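You operate a simulated robot arm through the tools that you are given. There is no shell and no other tool.

You are at the controls of a simulated robot arm. One attempt, no reset.

## Task
Clamp the tall pipe in the vice and rub its top end bright.
Fine: use the wool roll; afterwards open the vice and return roll and pipe to their holes.

Only the result counts: the job must be done as asked and must still hold three seconds after the hand-in. Knocking over, shifting, dropping, spilling or breaking anything else fails it.

## Robot
A 7-joint arm with a two-finger parallel gripper, fixed in place. Base frame: the origin is on the floor under the middle of its stand, x ahead of it, y to its left, z up; the work surface is at about z = 0.8. Units: m, rad, N and s.
It reaches about 1.479 m from its shoulder. Its first joint turns from -2.897 to 2.897 rad. Payload 4.4 kg.
The tool frame sits at the grasp point between the pads (the TCP): z along the fingers, y along the line on which they close. The tips reach 0.023 m beyond it. The gripper opens to 0.094 m. The fingers are 0.038 m wide and 0.01 m thick; the gripper's body (0.054 by 0.096 m) begins 0.039 m behind the TCP.
Orientation is told as [roll, pitch, yaw] about the base's x, y, z axes, in that order, counted from this pose: with the fingers straight down and closing along the base's y, the tool's x points along the base's -x, its y along +y and its z along -z.

## Interface
- The arm moves only by the tool play_rows. Its argument "deltas" is a list of rows, each a list of 3 entries, a list of its own where there are three numbers: the shift along the base's x, y, z in m, then the turn, a rotation vector about the base's x, y, z in rad, then the finger opening in m, from 0 to 0.094. In form: [[[dx, dy, dz], [ax, ay, az], hand], ...]. A call has 1 to 20 rows; each row is the pose to reach, as a shift and turn from the pose commanded when the call began. Rows are played at 5 a second. More than 0.05 m and 0.15 rad between two rows, or a gripper value outside its range, and nothing of the call is played. A pose out of reach is approached as far as the arm can. The call stops where the force on the tool passes 60 N (or 10 N more than at its start, if that is more) or the arm is blocked; 0.2 s more then pass. Each finger travels about 0.072 m/s and halts on what it meets, pressing with about 41 N; the grip force reading is that of the motor and also rises with nothing between the fingers. The clock runs only during rows and for 0.2 s after the last one: add rows that repeat a pose to give the fingers time. It gives the time, the measured TCP pose, the force on the tool (base axes), the opening and the grip force at its end, in the units of the frame above (readings bear some noise), with the torque about the TCP (base axes, N m) and any sound that the robot's microphone picked up.
- Cameras (640 x 400 px; columns grow to the right, rows downward): "scene" is fixed at [0.4012, 0.648, 1.6523]; the picture's right is [-0.74, -0.67, 0.00], its down [-0.52, 0.58, -0.63] and it looks along [0.42, -0.47, -0.78] (base axes); focal length 354 px, centre (320, 200). "wrist" rides on the gripper at [0.086, 0.016, -0.074] in the tool frame; the picture's right is [-0.18, 0.98, 0.00], its down [-0.58, -0.11, -0.81] and it looks along [-0.79, -0.15, 0.59] (tool axes); focal length 243 px, centre (320, 200). There is no depth. A picture from a camera that has moved, and an enlarged one, comes with that camera's place and axes in the base frame and with its lens.
- grab_frame(camera): a new picture of that camera. The clock stands still meanwhile.
- zoom(camera, box): a new picture of the part [left, top, right, bottom] of that camera's present view, enlarged. The clock stands still meanwhile.
- hand_in(): hands the job in; it is judged then, once.

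Nothing tells you positions but the pictures and the camera data. Unless the task says otherwise, let go and move clear before handing in.

The tools are called after ">>>" by a JSON object that holds its "method" and its "body". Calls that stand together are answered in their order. play_rows: Moves the arm, as the interface text tells. Its arguments: {"type":"object","properties":{"deltas":{"type":"array","items":{"type":"array"}}},"required":["deltas"]} The other tools are called the same way: grab_frame (camera) takes a picture; zoom (camera, box) takes an enlarged picture of a part of a camera's view; hand_in () hands the job in.

At the start:

```text
clock: 0.0
ee_pos: [0.6501, 0.4173, 1.3527]
tool_rot: [0.001, -0.002, 0.0]
wrist_force: [0.5, -0.2, -0.3]
ft_torque: [-0.01, 0.04, 0.03]
finger_gap: 0.094
grasp_force: 0.1
```

scene: 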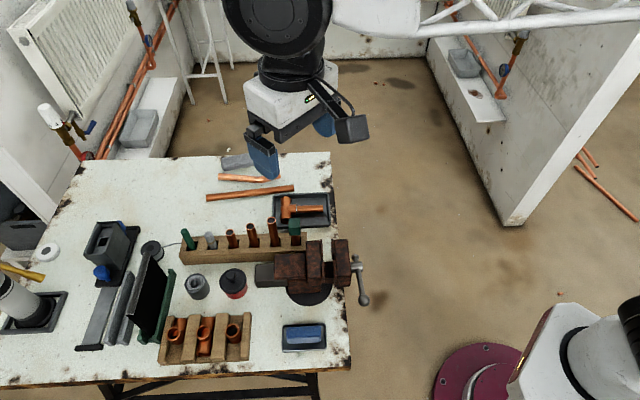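
wrist: 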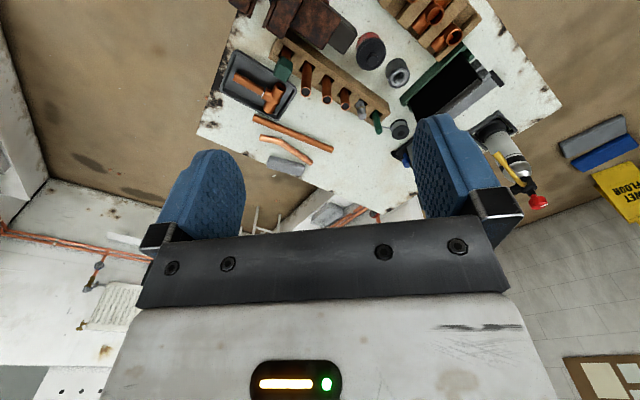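

I see a workbench with a wooden rack holding pipes and rolls, a vice at its right end, and other plumbing items. I'll zoom in to identify the objects before moving.

>>> {"method": "zoom", "body": {"camera": "scene", "box": [170, 180, 380, 310]}}

>>> {"method": "zoom", "body": {"camera": "scene", "box": [60, 140, 380, 380]}}

>>> {"method": "zoom", "body": {"camera": "wrist", "box": [190, 0, 570, 230]}}

```text
3.05 times, centred on (275, 245) of scene
camera zoom: at [0.4012, 0.648, 1.6523], right [-0.74, -0.67, 0.0], down [-0.52, 0.58, -0.63], along [0.42, -0.47, -0.78], focal length 1078 px, centre (457, 63)
```

zoom: 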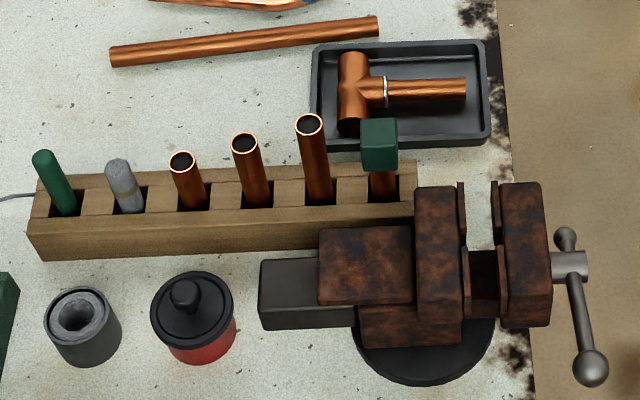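

```text
1.67 times, centred on (220, 260) of scene
camera zoom: at [0.4012, 0.648, 1.6523], right [-0.74, -0.67, 0.0], down [-0.52, 0.58, -0.63], along [0.42, -0.47, -0.78], focal length 590 px, centre (487, 100)
```

zoom: 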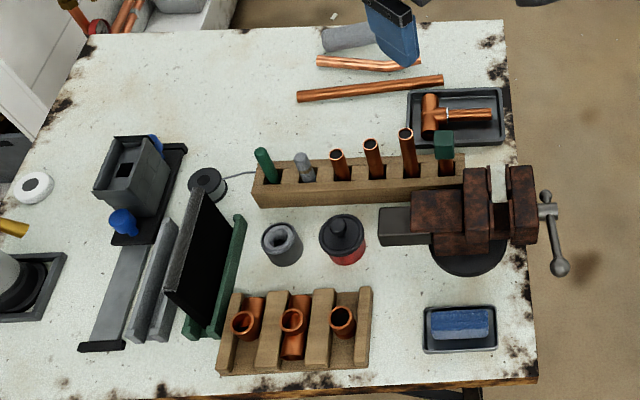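

```text
1.68 times, centred on (380, 115) of wrist
camera zoom: at [0.5636, 0.4328, 1.4278], right [0.18, 0.98, 0.0], down [0.58, -0.11, 0.81], along [0.79, -0.15, -0.59], focal length 409 px, centre (219, 343)
```

zoom: 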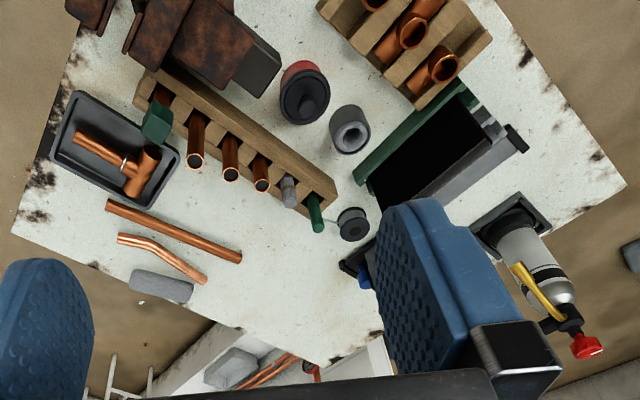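

The scene is a bench turned about 45° in the base frame. The rack holds the green roll, the grey banded roll, three pipes of rising height and a green-block item, and the vice has a tommy bar at its right end. I'll zoom in on the vice and the tools.

>>> {"method": "zoom", "body": {"camera": "scene", "box": [245, 215, 385, 315]}}

>>> {"method": "zoom", "body": {"camera": "scene", "box": [165, 205, 265, 275]}}

>>> {"method": "zoom", "body": {"camera": "scene", "box": [240, 185, 350, 260]}}

>>> {"method": "zoom", "body": {"camera": "wrist", "box": [190, 0, 400, 140]}}

```text
4.00 times, centred on (315, 265) of scene
camera zoom: at [0.4012, 0.648, 1.6523], right [-0.74, -0.67, 0.0], down [-0.52, 0.58, -0.63], along [0.42, -0.47, -0.78], focal length 1415 px, centre (340, -60)
```

zoom: 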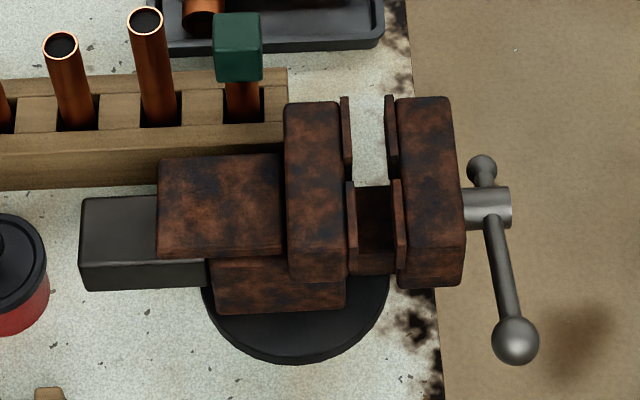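

```text
5.71 times, centred on (215, 240) of scene
camera zoom: at [0.4012, 0.648, 1.6523], right [-0.74, -0.67, 0.0], down [-0.52, 0.58, -0.63], along [0.42, -0.47, -0.78], focal length 2022 px, centre (920, -29)
```

zoom: 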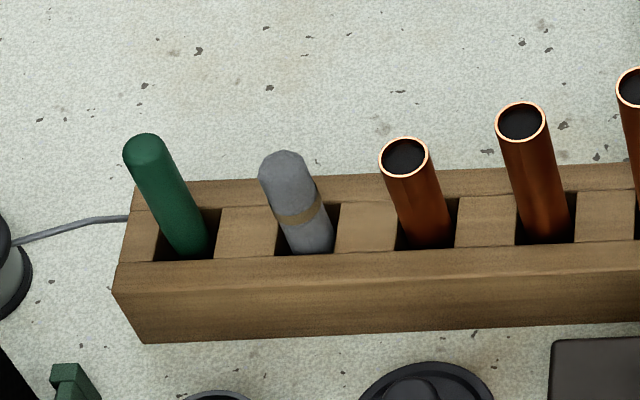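

```text
5.33 times, centred on (295, 222) of scene
camera zoom: at [0.4012, 0.648, 1.6523], right [-0.74, -0.67, 0.0], down [-0.52, 0.58, -0.63], along [0.42, -0.47, -0.78], focal length 1887 px, centre (453, 80)
```

zoom: 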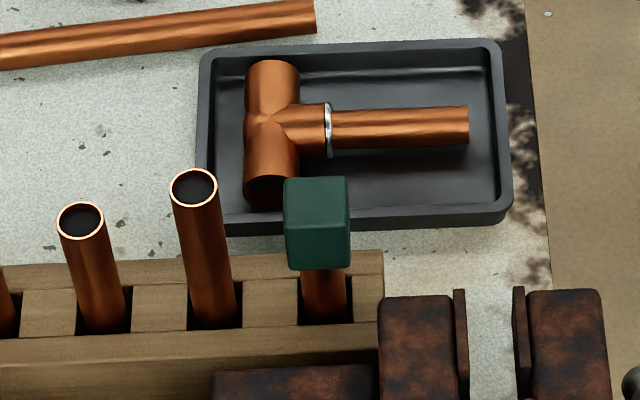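

```text
2.86 times, centred on (295, 70) of wrist
camera zoom: at [0.5636, 0.4328, 1.4278], right [0.18, 0.98, 0.0], down [0.58, -0.11, 0.81], along [0.79, -0.15, -0.59], focal length 693 px, centre (391, 571)
```

zoom: 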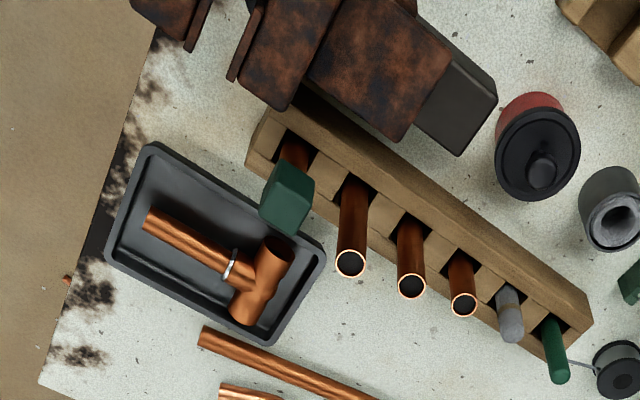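

The bar on the vice seems to point toward the near side with a slight upward tilt, and the jaw gap is around (0.66, 0.33). I'll move back and lower so the wrist camera gets a clear view of the vice.

>>> {"method": "play_rows", "body": {"deltas": [[[-0.02, -0.005, -0.03], [0, 0, 0], 0.094], [[-0.04, -0.01, -0.06], [0, 0, 0], 0.094], [[-0.06, -0.015, -0.09], [0, 0, 0], 0.094], [[-0.08, -0.02, -0.12], [0, 0, 0], 0.094], [[-0.1, -0.025, -0.15], [0, 0, 0], 0.094], [[-0.12, -0.03, -0.18], [0, 0, 0], 0.094], [[-0.14, -0.035, -0.21], [0, 0, 0], 0.094], [[-0.16, -0.04, -0.23], [0, 0, 0], 0.094], [[-0.184, -0.047, -0.25], [0, 0, 0], 0.094], [[-0.184, -0.047, -0.25], [0, 0, 0], 0.094]]}}

>>> {"method": "grab_frame", "body": {"camera": "wrist"}}

>>> {"method": "grab_frame", "body": {"camera": "scene"}}

```text
clock: 2.2
ee_pos: [0.4665, 0.3687, 1.1044]
tool_rot: [-0.001, -0.001, 0.001]
wrist_force: [-0.2, 0.5, -0.4]
ft_torque: [-0.03, -0.01, 0.01]
finger_gap: 0.094
grasp_force: 0.0
```

```text
taken
camera wrist: at [0.3801, 0.3857, 1.1784], right [0.18, 0.98, 0.0], down [0.58, -0.11, 0.81], along [0.79, -0.15, -0.59], focal length 243 px, centre (320, 200)
```

wrist: 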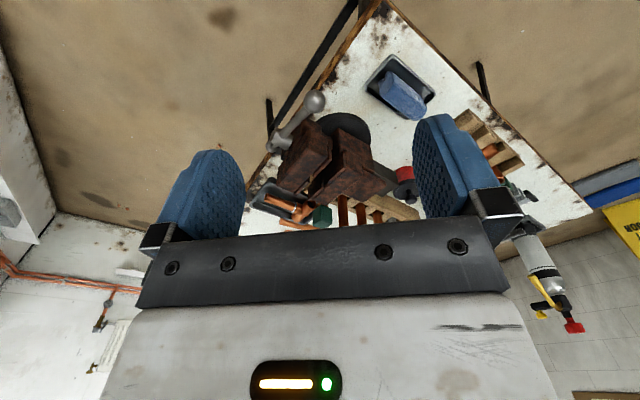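

```text
taken
```

scene: 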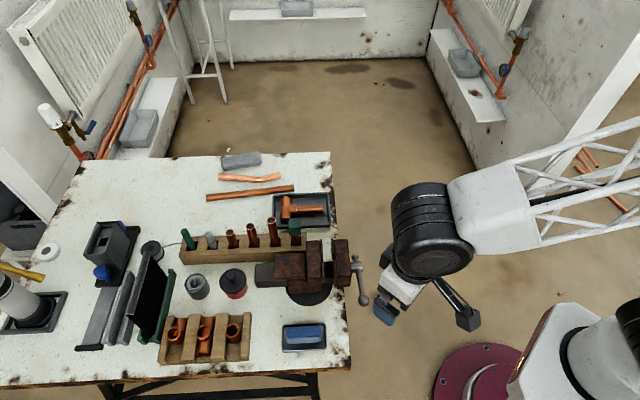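

The wrist camera now sees the vice from the robot side. I'll zoom in for detail on the jaws and handle.

>>> {"method": "zoom", "body": {"camera": "wrist", "box": [240, 70, 430, 240]}}

>>> {"method": "zoom", "body": {"camera": "scene", "box": [165, 205, 385, 315]}}

```text
2.35 times, centred on (335, 155) of wrist
camera zoom: at [0.3801, 0.3857, 1.1784], right [0.18, 0.98, 0.0], down [0.58, -0.11, 0.81], along [0.79, -0.15, -0.59], focal length 571 px, centre (285, 306)
```

zoom: 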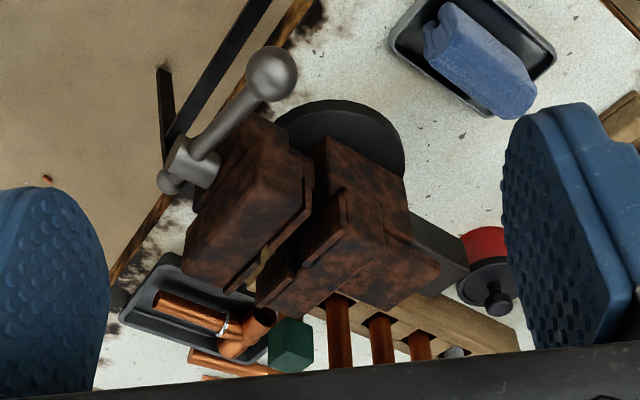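

```text
2.91 times, centred on (275, 260) of scene
camera zoom: at [0.4012, 0.648, 1.6523], right [-0.74, -0.67, 0.0], down [-0.52, 0.58, -0.63], along [0.42, -0.47, -0.78], focal length 1029 px, centre (451, 26)
```

zoom: 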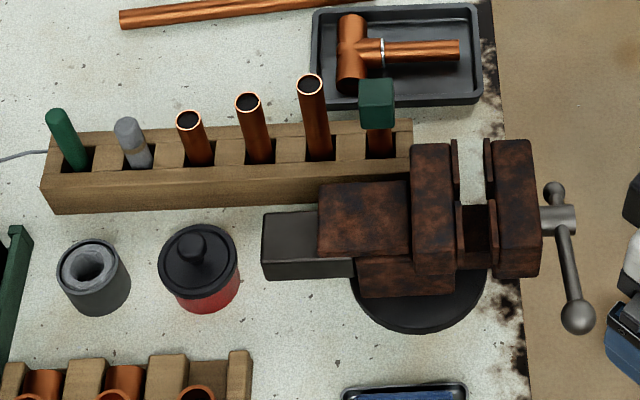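

Triangulating puts the large ball of the bar near (0.541, 0.348, 0.912) and the screw hub near (0.612, 0.280, 0.882). I'll look along the jaw gap from the near side next.

>>> {"method": "play_rows", "body": {"deltas": [[[0.01, 0.02, 0.0], [0, 0, -0.12], 0.094], [[0.025, 0.04, 0.0], [0, 0, -0.24], 0.094], [[0.045, 0.06, -0.02], [0, 0, -0.36], 0.094], [[0.065, 0.07, -0.04], [0, 0, -0.48], 0.094], [[0.083, 0.073, -0.06], [0, 0, -0.6], 0.094], [[0.083, 0.073, -0.06], [0, 0, -0.6], 0.094]]}}

>>> {"method": "grab_frame", "body": {"camera": "wrist"}}

```text
clock: 3.6
ee_pos: [0.5484, 0.445, 1.0425]
tool_rot: [0.001, 0.001, -0.6]
wrist_force: [0.3, 0.4, 0.3]
ft_torque: [0.01, -0.02, 0.0]
finger_gap: 0.0939
grasp_force: 0.0
```

```text
taken
camera wrist: at [0.4865, 0.5052, 1.1179], right [0.71, 0.71, 0.0], down [0.42, -0.42, 0.81], along [0.57, -0.57, -0.59], focal length 243 px, centre (320, 200)
```

wrist: 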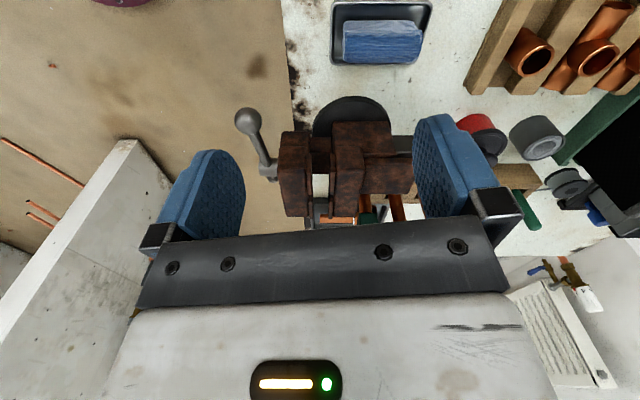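

>>> {"method": "zoom", "body": {"camera": "wrist", "box": [225, 85, 425, 225]}}

```text
2.86 times, centred on (325, 155) of wrist
camera zoom: at [0.4865, 0.5052, 1.1179], right [0.71, 0.71, 0.0], down [0.42, -0.42, 0.81], along [0.57, -0.57, -0.59], focal length 693 px, centre (306, 329)
```

zoom: 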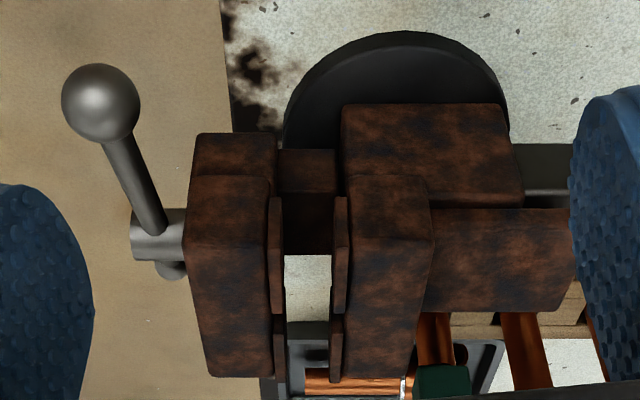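

The jaw tops come out at about z=0.93, with the jaw centre near (0.65, 0.31). I'll tilt the camera for a nearly top-down view of the jaw plates.

>>> {"method": "play_rows", "body": {"deltas": [[[0.0, 0.0, 0.04], [0, 0, 0], 0.094], [[0.01, -0.015, 0.07], [0.1, 0.1, 0], 0.094], [[0.02, -0.03, 0.08], [0.19, 0.19, 0], 0.094], [[0.03, -0.05, 0.09], [0.28, 0.28, 0], 0.094], [[0.04, -0.07, 0.09], [0.37, 0.37, 0], 0.094], [[0.052, -0.082, 0.09], [0.424, 0.424, 0], 0.094], [[0.052, -0.082, 0.09], [0.424, 0.424, 0], 0.094]]}}

>>> {"method": "grab_frame", "body": {"camera": "wrist"}}

>>> {"method": "zoom", "body": {"camera": "wrist", "box": [220, 85, 430, 225]}}

```text
clock: 5.2
ee_pos: [0.6015, 0.3613, 1.1335]
tool_rot: [0.124, 0.588, -0.561]
wrist_force: [0.5, -0.2, 0.0]
ft_torque: [-0.01, -0.04, 0.03]
finger_gap: 0.0939
grasp_force: 0.1
```

```text
taken
camera wrist: at [0.58, 0.3823, 1.2453], right [0.71, 0.71, 0.0], down [0.67, -0.67, 0.33], along [0.23, -0.23, -0.94], focal length 243 px, centre (320, 200)
```

wrist: 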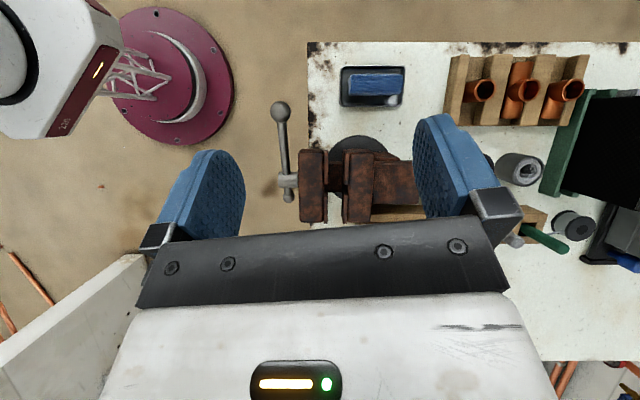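

```text
2.86 times, centred on (325, 155) of wrist
camera zoom: at [0.58, 0.3823, 1.2453], right [0.71, 0.71, 0.0], down [0.67, -0.67, 0.33], along [0.23, -0.23, -0.94], focal length 693 px, centre (306, 329)
```

zoom: 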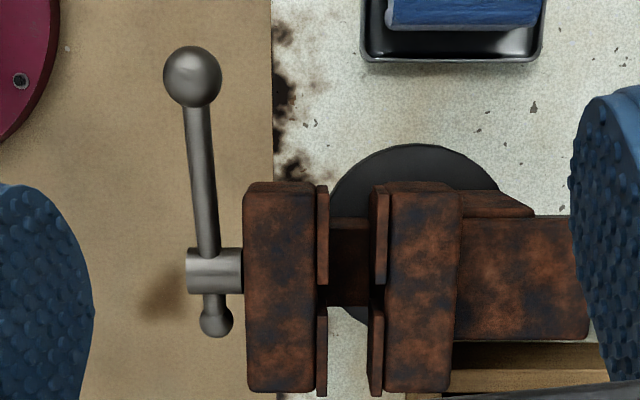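

The jaw notch is at about (0.661, 0.330) on the screw axis, the vice axis runs at 45°, and the beam below the gap tops out at z≈0.862. I'll undo the tilt, turn the fingers so they close across the rack, and look at the tall pipe.

>>> {"method": "play_rows", "body": {"deltas": [[[0.0, 0.0, 0.03], [-0.1, -0.1, 0], 0.094], [[0.0, 0.0, 0.05], [-0.2, -0.2, 0], 0.094], [[0.0, 0.0, 0.07], [-0.3, -0.3, 0], 0.094], [[0.0, 0.0, 0.07], [-0.4, -0.4, 0], 0.094], [[0.0, 0.0, 0.07], [-0.42426, -0.42426, 0], 0.094]]}}

>>> {"method": "play_rows", "body": {"deltas": [[[0.03, 0.0, 0.0], [0, 0, 0.14], 0.094], [[0.06, 0.0, 0.0], [0, 0, 0.28], 0.094], [[0.09, 0.0, 0.0], [0, 0, 0.42], 0.094], [[0.12, 0.0, 0.0], [0, 0, 0.56], 0.094], [[0.15, 0.0, 0.0], [0, 0, 0.7], 0.094], [[0.18, 0.0, -0.02], [0, 0, 0.84], 0.094], [[0.2, -0.002, -0.04], [0, 0, 0.98], 0.094], [[0.216, -0.005, -0.06], [0, 0, 1.12], 0.094], [[0.216, -0.005, -0.07], [0, 0, 1.26], 0.094], [[0.216, -0.005, -0.08], [0, 0, 1.3854], 0.094], [[0.216, -0.005, -0.08], [0, 0, 1.3854], 0.094]]}}

>>> {"method": "grab_frame", "body": {"camera": "wrist"}}

>>> {"method": "grab_frame", "body": {"camera": "scene"}}

```text
clock: 6.4
ee_pos: [0.6014, 0.3617, 1.2027]
tool_rot: [0.001, 0.0, -0.6]
wrist_force: [-0.5, -0.2, -0.6]
ft_torque: [-0.03, -0.01, 0.01]
finger_gap: 0.0942
grasp_force: 0.0
```

```text
clock: 8.8
ee_pos: [0.8172, 0.3555, 1.1226]
tool_rot: [0.0, -0.001, 0.787]
wrist_force: [-0.6, 0.7, 0.4]
ft_torque: [0.0, -0.02, 0.01]
finger_gap: 0.0944
grasp_force: 0.0
```

```text
taken
camera wrist: at [0.7447, 0.3054, 1.1976], right [-0.57, 0.82, 0.0], down [0.49, 0.33, 0.81], along [0.67, 0.46, -0.59], focal length 243 px, centre (320, 200)
```

wrist: 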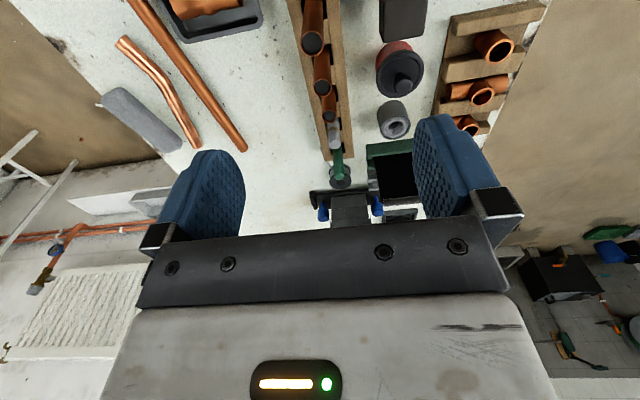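

```text
taken
```

scene: 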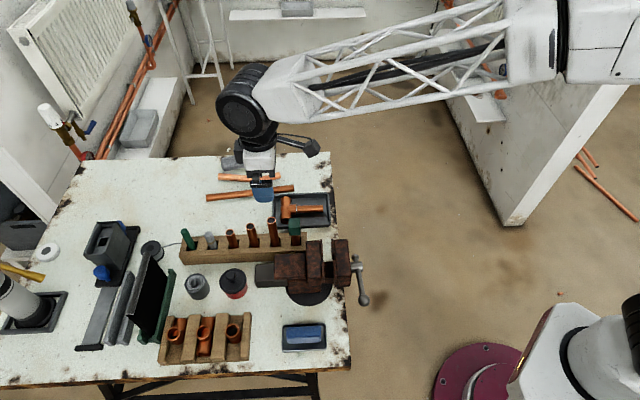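

The tall pipe's top sits nearly under the gripper axis. I'll zoom in on the wrist view of the rack to localize it.

>>> {"method": "zoom", "body": {"camera": "wrist", "box": [250, 0, 410, 200]}}

>>> {"method": "zoom", "body": {"camera": "wrist", "box": [280, 0, 360, 50]}}

>>> {"method": "zoom", "body": {"camera": "wrist", "box": [290, 90, 380, 200]}}

```text
2.00 times, centred on (330, 100) of wrist
camera zoom: at [0.7447, 0.3054, 1.1976], right [-0.57, 0.82, 0.0], down [0.49, 0.33, 0.81], along [0.67, 0.46, -0.59], focal length 485 px, centre (300, 400)
```

zoom: 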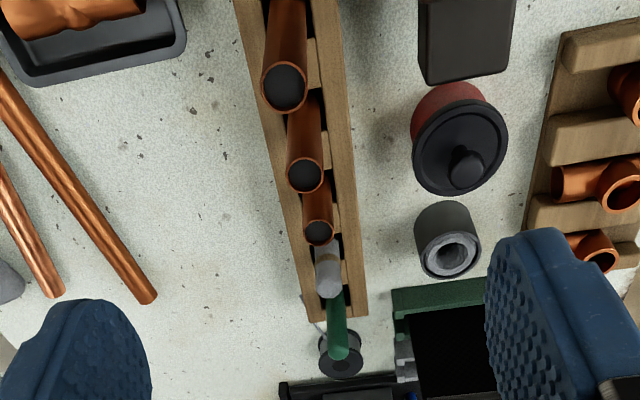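

```text
8.00 times, centred on (320, 25) of wrist
camera zoom: at [0.7447, 0.3054, 1.1976], right [-0.57, 0.82, 0.0], down [0.49, 0.33, 0.81], along [0.67, 0.46, -0.59], focal length 1941 px, centre (320, 1600)
```

zoom: 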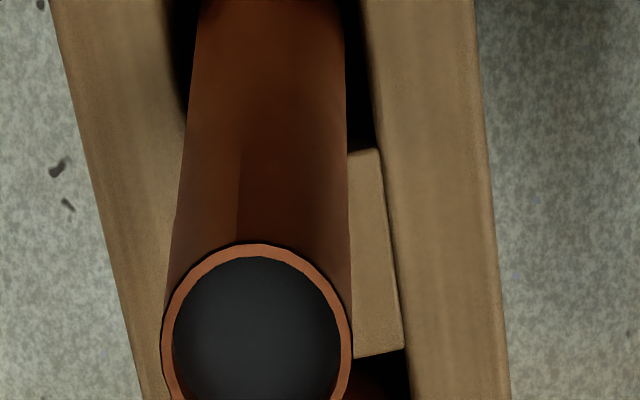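

```text
3.64 times, centred on (335, 145) of wrist
camera zoom: at [0.7447, 0.3054, 1.1976], right [-0.57, 0.82, 0.0], down [0.49, 0.33, 0.81], along [0.67, 0.46, -0.59], focal length 882 px, centre (266, 400)
```

zoom: 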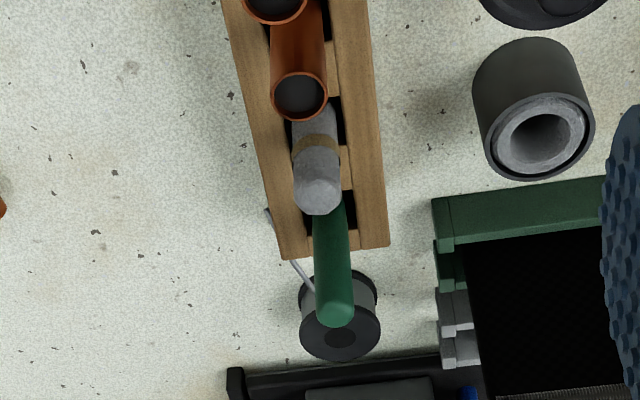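

The tall pipe's top looks to be near (0.824, 0.353) at z≈0.955, with a diameter of about 0.021. I'll descend partway above it for a closer measurement.

>>> {"method": "play_rows", "body": {"deltas": [[[0.004, -0.001, -0.04], [0, 0, 0], 0.094], [[0.007, -0.003, -0.08], [0, 0, 0], 0.094], [[0.007, -0.003, -0.113], [0, 0, 0], 0.094], [[0.007, -0.003, -0.113], [0, 0, 0], 0.094]]}}

>>> {"method": "grab_frame", "body": {"camera": "wrist"}}

>>> {"method": "zoom", "body": {"camera": "wrist", "box": [270, 90, 370, 190]}}

>>> {"method": "zoom", "body": {"camera": "scene", "box": [200, 180, 340, 280]}}

```text
clock: 9.8
ee_pos: [0.8257, 0.3524, 1.0103]
tool_rot: [-0.001, 0.002, 0.785]
wrist_force: [0.5, -0.1, 0.6]
ft_torque: [0.0, -0.04, 0.01]
finger_gap: 0.094
grasp_force: 0.0
```

```text
taken
camera wrist: at [0.7527, 0.3024, 1.084], right [-0.56, 0.83, 0.0], down [0.49, 0.33, 0.81], along [0.67, 0.46, -0.59], focal length 243 px, centre (320, 200)
```

wrist: 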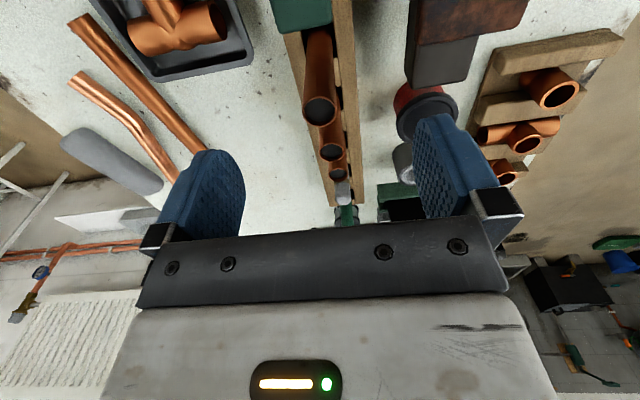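

```text
4.00 times, centred on (320, 140) of wrist
camera zoom: at [0.7527, 0.3024, 1.084], right [-0.56, 0.83, 0.0], down [0.49, 0.33, 0.81], along [0.67, 0.46, -0.59], focal length 970 px, centre (320, 440)
```

zoom: 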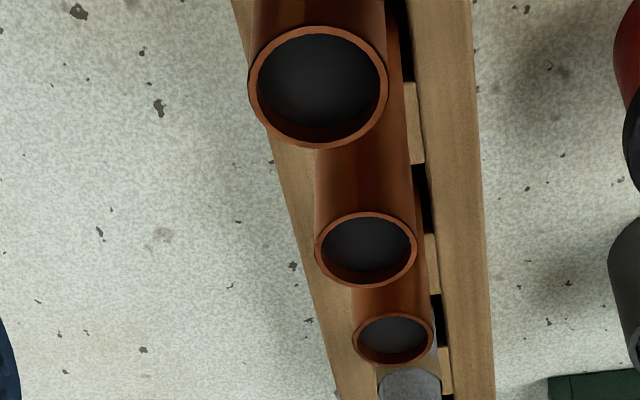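

```text
4.00 times, centred on (270, 230) of scene
camera zoom: at [0.4012, 0.648, 1.6523], right [-0.74, -0.67, 0.0], down [-0.52, 0.58, -0.63], along [0.42, -0.47, -0.78], focal length 1415 px, centre (520, 80)
```

zoom: 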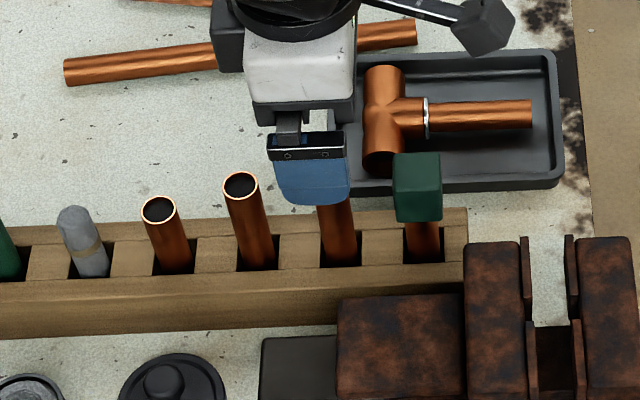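

Two wrist views agree on the tall pipe: diameter about 22 mm, top centre near (0.828, 0.354, 0.948). The jaw gap looks only about 20 mm plus the notch, so I'll test the handle first to learn how it drives the jaw.

>>> {"method": "play_rows", "body": {"deltas": [[[0, 0, 0.05], [0, 0, 0], 0.094], [[0, 0, 0.1], [0, 0, -0.1], 0.094], [[-0.03, 0, 0.12], [0, 0, -0.24], 0.094], [[-0.07, 0, 0.12], [0, 0, -0.38], 0.094], [[-0.11, 0, 0.12], [0, 0, -0.52], 0.094], [[-0.15, 0, 0.12], [0, 0, -0.66], 0.094], [[-0.19, 0, 0.12], [0, 0, -0.8], 0.094], [[-0.22, 0, 0.12], [0, 0, -0.94], 0.094], [[-0.25, 0, 0.12], [0, 0, -1.08], 0.094], [[-0.27, 0, 0.12], [0, 0, -1.22], 0.094], [[-0.284, -0.004, 0.12], [0, 0, -1.36], 0.094], [[-0.284, -0.004, 0.12], [0, 0, -1.48], 0.094], [[-0.284, -0.004, 0.11], [0, 0, -1.5708], 0.094], [[-0.284, -0.004, 0.1], [0, 0, -1.5708], 0.094]]}}

>>> {"method": "grab_frame", "body": {"camera": "wrist"}}

>>> {"method": "zoom", "body": {"camera": "wrist", "box": [250, 0, 450, 200]}}

```text
clock: 12.8
ee_pos: [0.5413, 0.3493, 1.1103]
tool_rot: [-0.001, 0.0, -0.786]
wrist_force: [-0.3, -0.5, -0.4]
ft_torque: [0.0, -0.03, 0.01]
finger_gap: 0.0941
grasp_force: 0.0
```

```text
taken
camera wrist: at [0.4907, 0.4216, 1.1844], right [0.83, 0.56, 0.0], down [0.33, -0.49, 0.81], along [0.46, -0.67, -0.59], focal length 243 px, centre (320, 200)
```

wrist: 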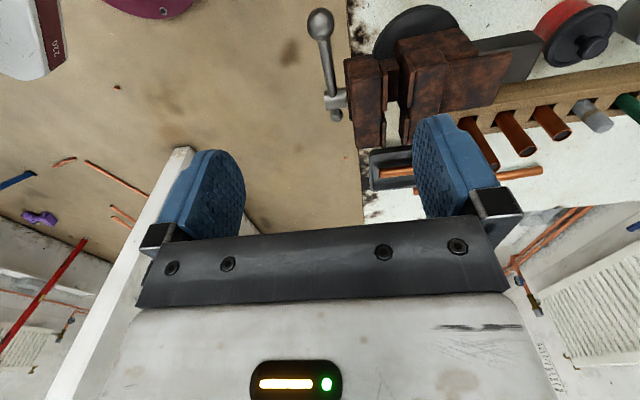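

```text
2.00 times, centred on (350, 100) of wrist
camera zoom: at [0.4907, 0.4216, 1.1844], right [0.83, 0.56, 0.0], down [0.33, -0.49, 0.81], along [0.46, -0.67, -0.59], focal length 485 px, centre (260, 400)
```

zoom: 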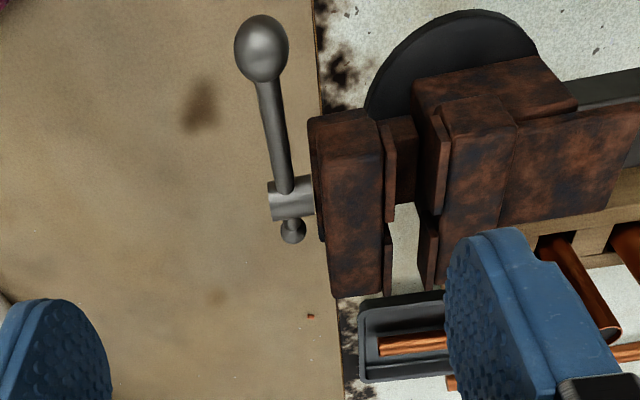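

The ball sits right under the gripper axis. I'll descend to it and grip it along the screw axis direction.

>>> {"method": "play_rows", "body": {"deltas": [[[0, 0, -0.04], [0, 0, 0], 0.094], [[0, 0, -0.08], [0, 0, 0], 0.094], [[0, 0, -0.12], [0, 0, 0], 0.08], [[0, 0, -0.15], [0, 0, 0], 0.07], [[0, 0, -0.175], [0, 0, 0], 0.06], [[0, 0, -0.195], [0, 0, 0], 0.05], [[0, 0, -0.195], [0, 0, 0], 0.05]]}}

>>> {"method": "grab_frame", "body": {"camera": "wrist"}}

>>> {"method": "zoom", "body": {"camera": "scene", "box": [280, 220, 420, 320]}}

```text
clock: 14.4
ee_pos: [0.5389, 0.3473, 0.9156]
tool_rot: [-0.001, 0.0, -0.787]
wrist_force: [0.0, -0.3, 0.3]
ft_torque: [-0.03, 0.01, 0.0]
finger_gap: 0.0498
grasp_force: 0.0
```

```text
taken
camera wrist: at [0.49, 0.4214, 0.9898], right [0.83, 0.56, 0.0], down [0.33, -0.49, 0.81], along [0.46, -0.67, -0.59], focal length 243 px, centre (320, 200)
```

wrist: 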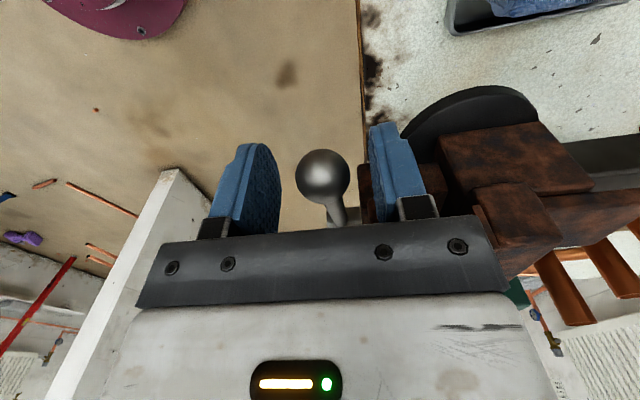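

```text
4.00 times, centred on (350, 270) of scene
camera zoom: at [0.4012, 0.648, 1.6523], right [-0.74, -0.67, 0.0], down [-0.52, 0.58, -0.63], along [0.42, -0.47, -0.78], focal length 1415 px, centre (200, -80)
```

zoom: 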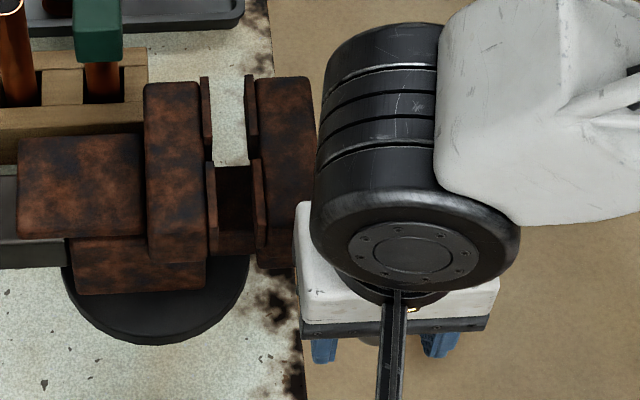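

The ball is centred between the pads. I'll close on it.

>>> {"method": "play_rows", "body": {"deltas": [[[0, 0, -0.003], [0, 0, 0], 0.035], [[0, 0, -0.003], [0, 0, 0], 0.02], [[0, 0, -0.003], [0, 0, 0], 0.02], [[0, 0, -0.003], [0, 0, 0], 0.02]]}}

```text
clock: 15.4
ee_pos: [0.5405, 0.3489, 0.9123]
tool_rot: [0.002, 0.0, -0.786]
wrist_force: [16.8, 16.1, -1.8]
ft_torque: [0.18, 0.03, 0.02]
finger_gap: 0.0263
grasp_force: 45.3
```

The grip holds at 26 mm, but there's a side load along +A. I'll shift slightly toward +A to relieve it.

>>> {"method": "play_rows", "body": {"deltas": [[[0.001, 0.001, 0], [0, 0, 0], 0.02], [[0.001, 0.001, 0], [0, 0, 0], 0.02]]}}

```text
clock: 16.0
ee_pos: [0.5405, 0.3493, 0.9128]
tool_rot: [0.0, 0.0, -0.785]
wrist_force: [-5.1, -4.2, 12.8]
ft_torque: [-0.89, -0.87, -0.01]
finger_gap: 0.0266
grasp_force: 45.0
```

The loads are now small. I'll lift the ball along its arc about the hub in the presumed tightening direction, slowly at first.

>>> {"method": "play_rows", "body": {"deltas": [[[0.0006, -0.0006, 0.0026], [0, 0, 0], 0.02], [[0.0012, -0.0012, 0.0053], [0, 0, 0], 0.02], [[0.0024, -0.0024, 0.0095], [0, 0, 0], 0.02], [[0.0037, -0.0037, 0.0136], [0, 0, 0], 0.02], [[0.0052, -0.0052, 0.0176], [0, 0, 0], 0.02], [[0.0066, -0.0066, 0.0216], [0, 0, 0], 0.02], [[0.0066, -0.0066, 0.0216], [0, 0, 0], 0.02]]}}

>>> {"method": "zoom", "body": {"camera": "scene", "box": [280, 220, 420, 320]}}

>>> {"method": "grab_frame", "body": {"camera": "wrist"}}

```text
clock: 17.6
ee_pos: [0.5467, 0.3427, 0.934]
tool_rot: [-0.001, 0.0, -0.786]
wrist_force: [-5.7, 1.0, -11.0]
ft_torque: [0.91, 0.89, -0.07]
finger_gap: 0.0267
grasp_force: 45.2
```

```text
4.00 times, centred on (350, 270) of scene
camera zoom: at [0.4012, 0.648, 1.6523], right [-0.74, -0.67, 0.0], down [-0.52, 0.58, -0.63], along [0.42, -0.47, -0.78], focal length 1415 px, centre (200, -80)
```

zoom: 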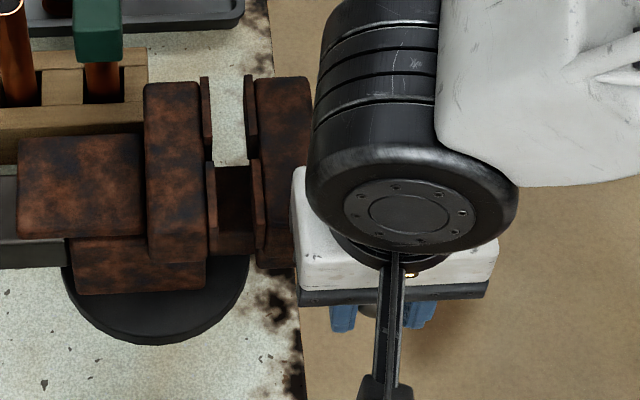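

```text
taken
camera wrist: at [0.4979, 0.4158, 1.0084], right [0.83, 0.56, 0.0], down [0.33, -0.49, 0.81], along [0.46, -0.67, -0.59], focal length 243 px, centre (320, 200)
```

wrist: 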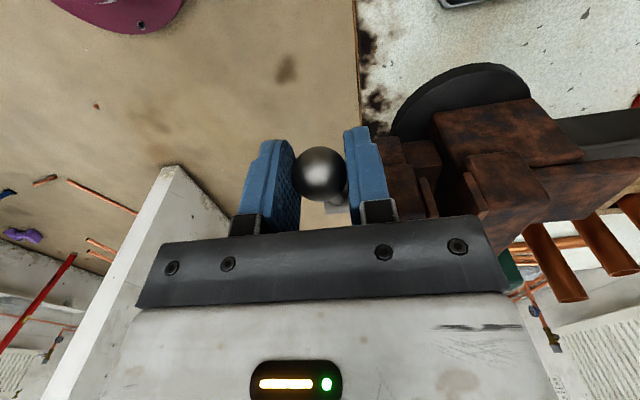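

The handle turns with about 1 N·m of drag. I'll continue the arc up to about 90° and then compare the jaw position.

>>> {"method": "play_rows", "body": {"deltas": [[[0.0034, -0.0034, 0.0076], [0, 0, 0], 0.02], [[0.0073, -0.0073, 0.0147], [0, 0, 0], 0.02], [[0.0116, -0.0116, 0.0214], [0, 0, 0], 0.02], [[0.0163, -0.0163, 0.0274], [0, 0, 0], 0.02], [[0.0213, -0.0213, 0.0329], [0, 0, 0], 0.02], [[0.0267, -0.0267, 0.0378], [0, 0, 0], 0.02], [[0.0324, -0.0324, 0.0419], [0, 0, 0], 0.02], [[0.0382, -0.0382, 0.0454], [0, 0, 0], 0.02], [[0.0443, -0.0443, 0.0481], [0, 0, 0], 0.02], [[0.0505, -0.0505, 0.05], [0, 0, 0], 0.02], [[0.0568, -0.0568, 0.0512], [0, 0, 0], 0.02], [[0.0632, -0.0632, 0.0516], [0, 0, 0], 0.02], [[0.0632, -0.0632, 0.0516], [0, 0, 0], 0.02]]}}

>>> {"method": "zoom", "body": {"camera": "scene", "box": [280, 220, 420, 320]}}

>>> {"method": "grab_frame", "body": {"camera": "wrist"}}

```text
clock: 20.4
ee_pos: [0.6121, 0.2807, 0.9851]
tool_rot: [0.001, -0.003, -0.783]
wrist_force: [29.3, 48.2, 18.8]
ft_torque: [1.19, 0.51, -0.91]
finger_gap: 0.0265
grasp_force: 45.1
```

```text
4.00 times, centred on (350, 270) of scene
camera zoom: at [0.4012, 0.648, 1.6523], right [-0.74, -0.67, 0.0], down [-0.52, 0.58, -0.63], along [0.42, -0.47, -0.78], focal length 1415 px, centre (200, -80)
```

zoom: 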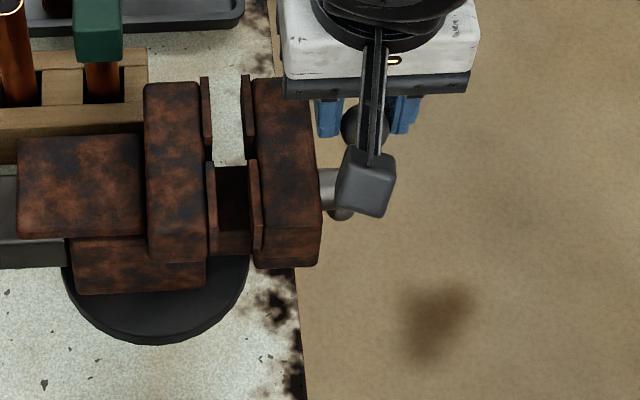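

```text
taken
camera wrist: at [0.5622, 0.3532, 1.0607], right [0.83, 0.56, 0.0], down [0.33, -0.49, 0.81], along [0.46, -0.67, -0.59], focal length 243 px, centre (320, 200)
```

wrist: 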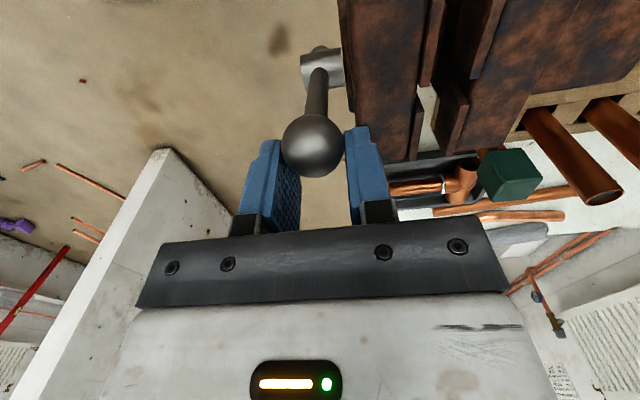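

Confirmed: raising the ball over the top closes the jaw, by about 2 mm over 73°, and the hub travels along with it. I'll follow the travel and rotate back, then slightly past the starting angle to open a bit more for inserting the pipe.

>>> {"method": "play_rows", "body": {"deltas": [[[0.0014, 0.0014, 0], [0, 0, 0], 0.02], [[-0.0049, 0.0078, -0.0004], [0, 0, 0], 0.02], [[-0.0114, 0.0139, -0.0016], [0, 0, 0], 0.02], [[-0.0177, 0.0201, -0.0035], [0, 0, 0], 0.02], [[-0.0239, 0.026, -0.0062], [0, 0, 0], 0.02], [[-0.0298, 0.0318, -0.0097], [0, 0, 0], 0.02], [[-0.0356, 0.0373, -0.0138], [0, 0, 0], 0.02], [[-0.0411, 0.0426, -0.0187], [0, 0, 0], 0.02], [[-0.0462, 0.0476, -0.0241], [0, 0, 0], 0.02], [[-0.0511, 0.0522, -0.0302], [0, 0, 0], 0.02], [[-0.0554, 0.0564, -0.0369], [0, 0, 0], 0.02], [[-0.0594, 0.0601, -0.044], [0, 0, 0], 0.02], [[-0.0629, 0.0635, -0.0516], [0, 0, 0], 0.02], [[-0.066, 0.0663, -0.0596], [0, 0, 0], 0.02], [[-0.0685, 0.0687, -0.0679], [0, 0, 0], 0.02], [[-0.0685, 0.0687, -0.0679], [0, 0, 0], 0.02]]}}

>>> {"method": "zoom", "body": {"camera": "scene", "box": [280, 220, 420, 320]}}

```text
clock: 23.8
ee_pos: [0.5419, 0.349, 0.9171]
tool_rot: [-0.004, 0.002, -0.785]
wrist_force: [-16.7, -15.7, 10.9]
ft_torque: [-0.8, -0.74, -0.02]
finger_gap: 0.0264
grasp_force: 44.5
```

```text
4.00 times, centred on (350, 270) of scene
camera zoom: at [0.4012, 0.648, 1.6523], right [-0.74, -0.67, 0.0], down [-0.52, 0.58, -0.63], along [0.42, -0.47, -0.78], focal length 1415 px, centre (200, -80)
```

zoom: 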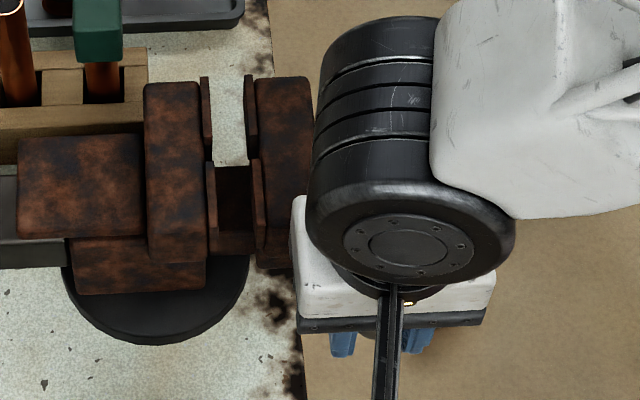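

The jaw moves back open as expected, but its travel per degree is slightly larger than I assumed. I'll continue downward past the original angle to open it further.

>>> {"method": "play_rows", "body": {"deltas": [[[-0.0007, -0.0007, 0], [0, 0, 0], 0.02], [[-0.0028, 0.0011, -0.0086], [0, 0, 0], 0.02], [[-0.0042, 0.0023, -0.0174], [0, 0, 0], 0.02], [[-0.0052, 0.003, -0.0263], [0, 0, 0], 0.02], [[-0.0056, 0.0032, -0.0353], [0, 0, 0], 0.02], [[-0.0054, 0.0028, -0.0443], [0, 0, 0], 0.02], [[-0.0047, 0.0018, -0.0532], [0, 0, 0], 0.02], [[-0.0035, 0.0004, -0.062], [0, 0, 0], 0.02], [[-0.0017, -0.0017, -0.0706], [0, 0, 0], 0.02], [[0.0006, -0.0043, -0.0789], [0, 0, 0], 0.02], [[0.0006, -0.0043, -0.0789], [0, 0, 0], 0.02]]}}

>>> {"method": "zoom", "body": {"camera": "scene", "box": [280, 220, 420, 320]}}

>>> {"method": "grab_frame", "body": {"camera": "wrist"}}

```text
clock: 25.1
ee_pos: [0.539, 0.3521, 0.8831]
tool_rot: [0.006, -0.002, -0.786]
wrist_force: [-21.5, -16.8, 26.8]
ft_torque: [0.6, -0.33, -0.27]
finger_gap: 0.0266
grasp_force: 44.4
stopped in row 6: the force on the tool passed its limit at 81 N (the readings are from after the stop); the commanded pose is now the measured one
```

```text
4.00 times, centred on (350, 270) of scene
camera zoom: at [0.4012, 0.648, 1.6523], right [-0.74, -0.67, 0.0], down [-0.52, 0.58, -0.63], along [0.42, -0.47, -0.78], focal length 1415 px, centre (200, -80)
```

zoom: 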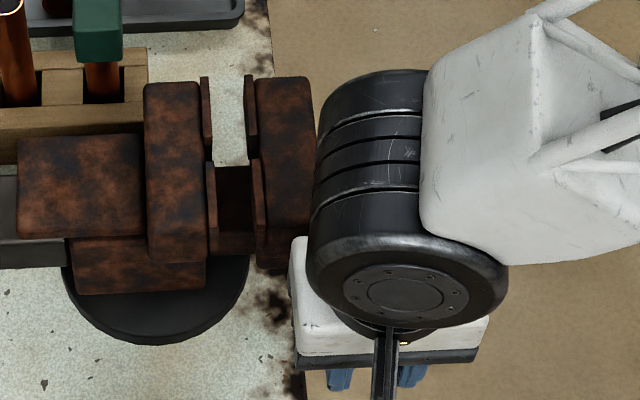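

```text
taken
camera wrist: at [0.4881, 0.4249, 0.958], right [0.83, 0.56, 0.01], down [0.33, -0.49, 0.81], along [0.46, -0.66, -0.59], focal length 243 px, centre (320, 200)
```

wrist: 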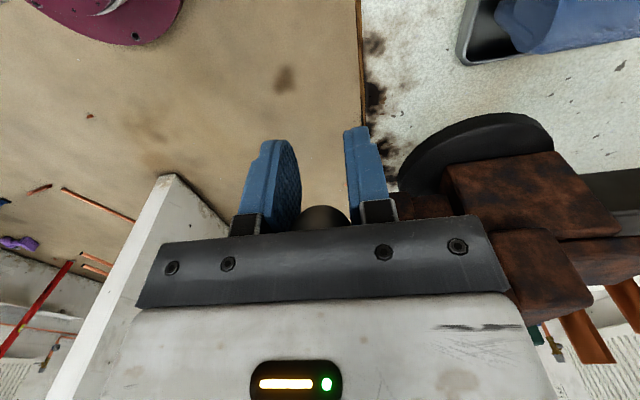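

The handle hit its open stop near its original angle, so the gripper slipped down over the ball and the vice is already fully open. I'll release the ball and rise clear.

>>> {"method": "play_rows", "body": {"deltas": [[[0, 0, 0], [0, 0, 0], 0.035], [[0, 0, 0], [0, 0, 0], 0.05], [[0, 0, 0], [0, 0, 0], 0.05], [[0, 0, 0.03], [0, 0, 0], 0.05], [[0, 0, 0.07], [0, 0, 0], 0.05], [[0, 0, 0.11], [0, 0, 0], 0.06], [[0, 0, 0.15], [0, 0, 0], 0.08], [[0, 0, 0.19], [0, 0, 0], 0.094], [[0, 0, 0.23], [0, 0, 0], 0.094], [[0, 0, 0.23], [0, 0, 0], 0.094]]}}

>>> {"method": "zoom", "body": {"camera": "scene", "box": [280, 220, 420, 320]}}

>>> {"method": "grab_frame", "body": {"camera": "wrist"}}

```text
clock: 27.3
ee_pos: [0.538, 0.3524, 1.1121]
tool_rot: [0.005, 0.0, -0.785]
wrist_force: [-0.5, -0.3, -0.9]
ft_torque: [0.01, 0.01, -0.03]
finger_gap: 0.0938
grasp_force: 0.0
```

```text
4.00 times, centred on (350, 270) of scene
camera zoom: at [0.4012, 0.648, 1.6523], right [-0.74, -0.67, 0.0], down [-0.52, 0.58, -0.63], along [0.42, -0.47, -0.78], focal length 1415 px, centre (200, -80)
```

zoom: 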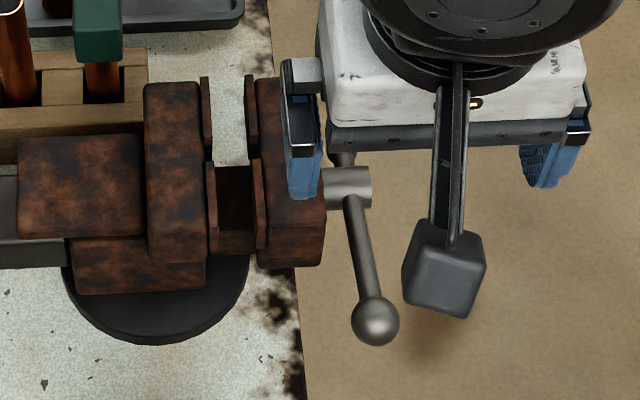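

```text
taken
camera wrist: at [0.4875, 0.4244, 1.1872], right [0.82, 0.57, 0.01], down [0.33, -0.49, 0.81], along [0.46, -0.66, -0.59], focal length 243 px, centre (320, 200)
```

wrist: 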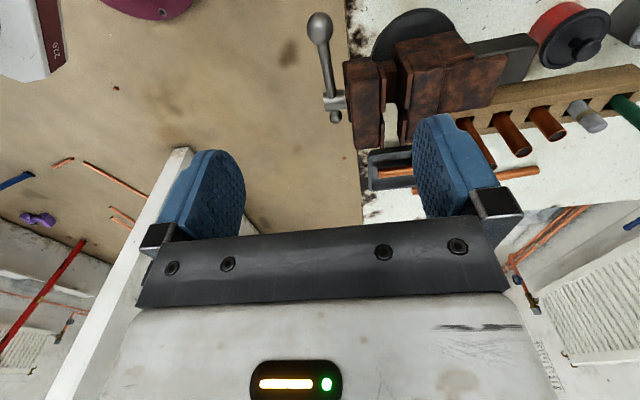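

The handle is exactly where it started, so the open gap as found must be the one that takes the pipe. I'll take a precise top view of the jaws to measure the notch.

>>> {"method": "play_rows", "body": {"deltas": [[[0.02, 0.003, 0.0], [0.0914, 0.0768, 0.036], 0.094], [[0.04, 0.006, 0.0], [0.1828, 0.1536, 0.072], 0.094], [[0.06, 0.009, -0.01], [0.2742, 0.2304, 0.108], 0.094], [[0.075, 0.012, -0.03], [0.3656, 0.3072, 0.144], 0.094], [[0.086, 0.0146, -0.0556], [0.457, 0.384, 0.18], 0.094], [[0.086, 0.0146, -0.0556], [0.457, 0.384, 0.18], 0.094]]}}

>>> {"method": "grab_frame", "body": {"camera": "wrist"}}

>>> {"method": "zoom", "body": {"camera": "wrist", "box": [240, 120, 400, 220]}}

>>> {"method": "zoom", "body": {"camera": "wrist", "box": [290, 170, 354, 210]}}

```text
clock: 28.7
ee_pos: [0.6259, 0.3663, 1.0575]
tool_rot: [0.128, 0.584, -0.562]
wrist_force: [0.1, -0.1, 0.1]
ft_torque: [0.02, 0.0, 0.04]
finger_gap: 0.0939
grasp_force: 0.2
```

```text
taken
camera wrist: at [0.6019, 0.3884, 1.1681], right [0.71, 0.71, 0.0], down [0.66, -0.67, 0.33], along [0.24, -0.24, -0.94], focal length 243 px, centre (320, 200)
```

wrist: 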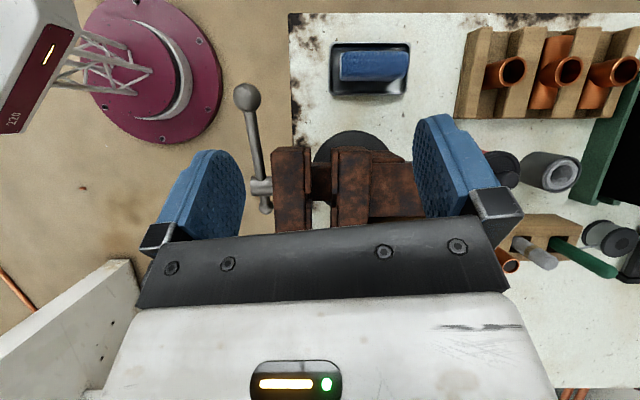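

```text
4.00 times, centred on (320, 170) of wrist
camera zoom: at [0.6019, 0.3884, 1.1681], right [0.71, 0.71, 0.0], down [0.66, -0.67, 0.33], along [0.24, -0.24, -0.94], focal length 970 px, centre (320, 320)
```

zoom: 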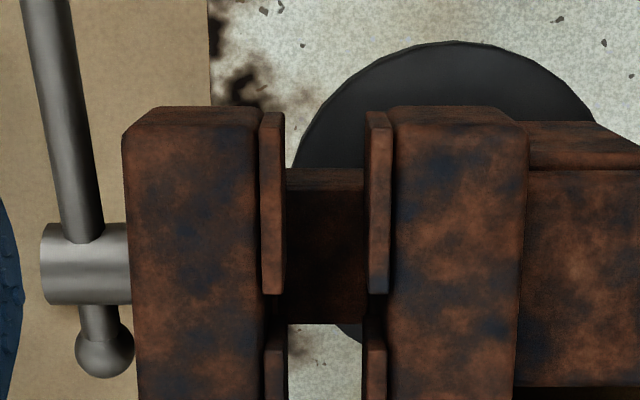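

```text
10.00 times, centred on (322, 190) of wrist
camera zoom: at [0.6019, 0.3884, 1.1681], right [0.71, 0.71, 0.0], down [0.66, -0.67, 0.33], along [0.24, -0.24, -0.94], focal length 2426 px, centre (300, 300)
```

zoom: 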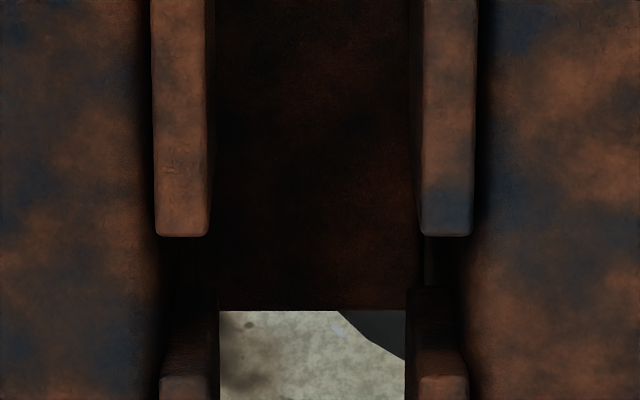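

The gap at the plates is about 22 mm with a notch about 15 mm wide, centred near (0.662, 0.330), so a 22 mm pipe fits with about 3 mm of clearance on each side. I'll go back to the rack and grasp the tall pipe.

>>> {"method": "play_rows", "body": {"deltas": [[[0.0, 0.0, 0.04], [-0.0914, -0.0768, -0.036], 0.094], [[0.02, 0.0, 0.07], [-0.1828, -0.1536, -0.072], 0.094], [[0.04, 0.0, 0.08], [-0.2742, -0.2304, -0.108], 0.094], [[0.06, 0.0, 0.08], [-0.3656, -0.3072, -0.144], 0.094], [[0.08, 0.0, 0.08], [-0.457, -0.384, -0.18], 0.094], [[0.08, 0.0, 0.08], [-0.457, -0.384, -0.18], 0.094]]}}

>>> {"method": "play_rows", "body": {"deltas": [[[0.02, 0.0, 0.0], [0, 0, 0.14], 0.094], [[0.04, 0.0, 0.0], [0, 0, 0.28], 0.094], [[0.06, -0.003, 0.0], [0, 0, 0.42], 0.094], [[0.08, -0.006, 0.0], [0, 0, 0.56], 0.094], [[0.1, -0.009, 0.0], [0, 0, 0.7], 0.094], [[0.11, -0.011, 0.0], [0, 0, 0.84], 0.094], [[0.12, -0.012, 0.0], [0, 0, 0.98], 0.094], [[0.122, -0.0125, -0.0], [0, 0, 1.12], 0.094], [[0.122, -0.0125, -0.02], [0, 0, 1.26], 0.094], [[0.122, -0.0125, -0.04], [0, 0, 1.4], 0.094], [[0.122, -0.0125, -0.07], [0, 0, 1.5708], 0.094], [[0.122, -0.0125, -0.1], [0, 0, 1.5708], 0.094], [[0.122, -0.0125, -0.1275], [0, 0, 1.5708], 0.094], [[0.122, -0.0125, -0.1275], [0, 0, 1.5708], 0.094]]}}

>>> {"method": "zoom", "body": {"camera": "wrist", "box": [270, 90, 370, 190]}}

```text
clock: 30.1
ee_pos: [0.7037, 0.3674, 1.1359]
tool_rot: [0.006, -0.002, -0.785]
wrist_force: [0.4, -0.7, -0.4]
ft_torque: [0.01, 0.01, -0.01]
finger_gap: 0.0939
grasp_force: 0.1
```

```text
refused: row 11 steps farther than a row can; nothing moved
```

```text
4.00 times, centred on (320, 140) of wrist
camera zoom: at [0.6548, 0.4395, 1.2113], right [0.83, 0.56, 0.01], down [0.33, -0.49, 0.81], along [0.46, -0.66, -0.59], focal length 970 px, centre (320, 440)
```

zoom: 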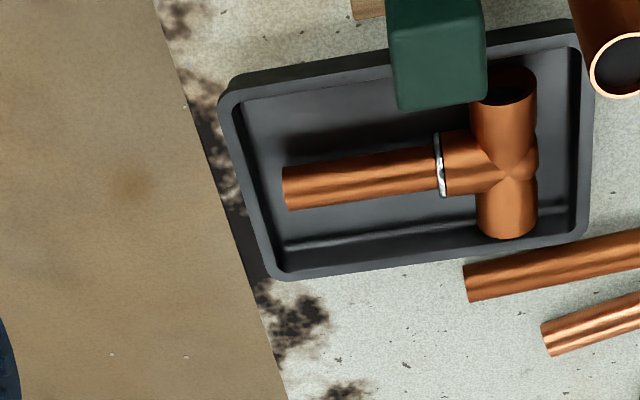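

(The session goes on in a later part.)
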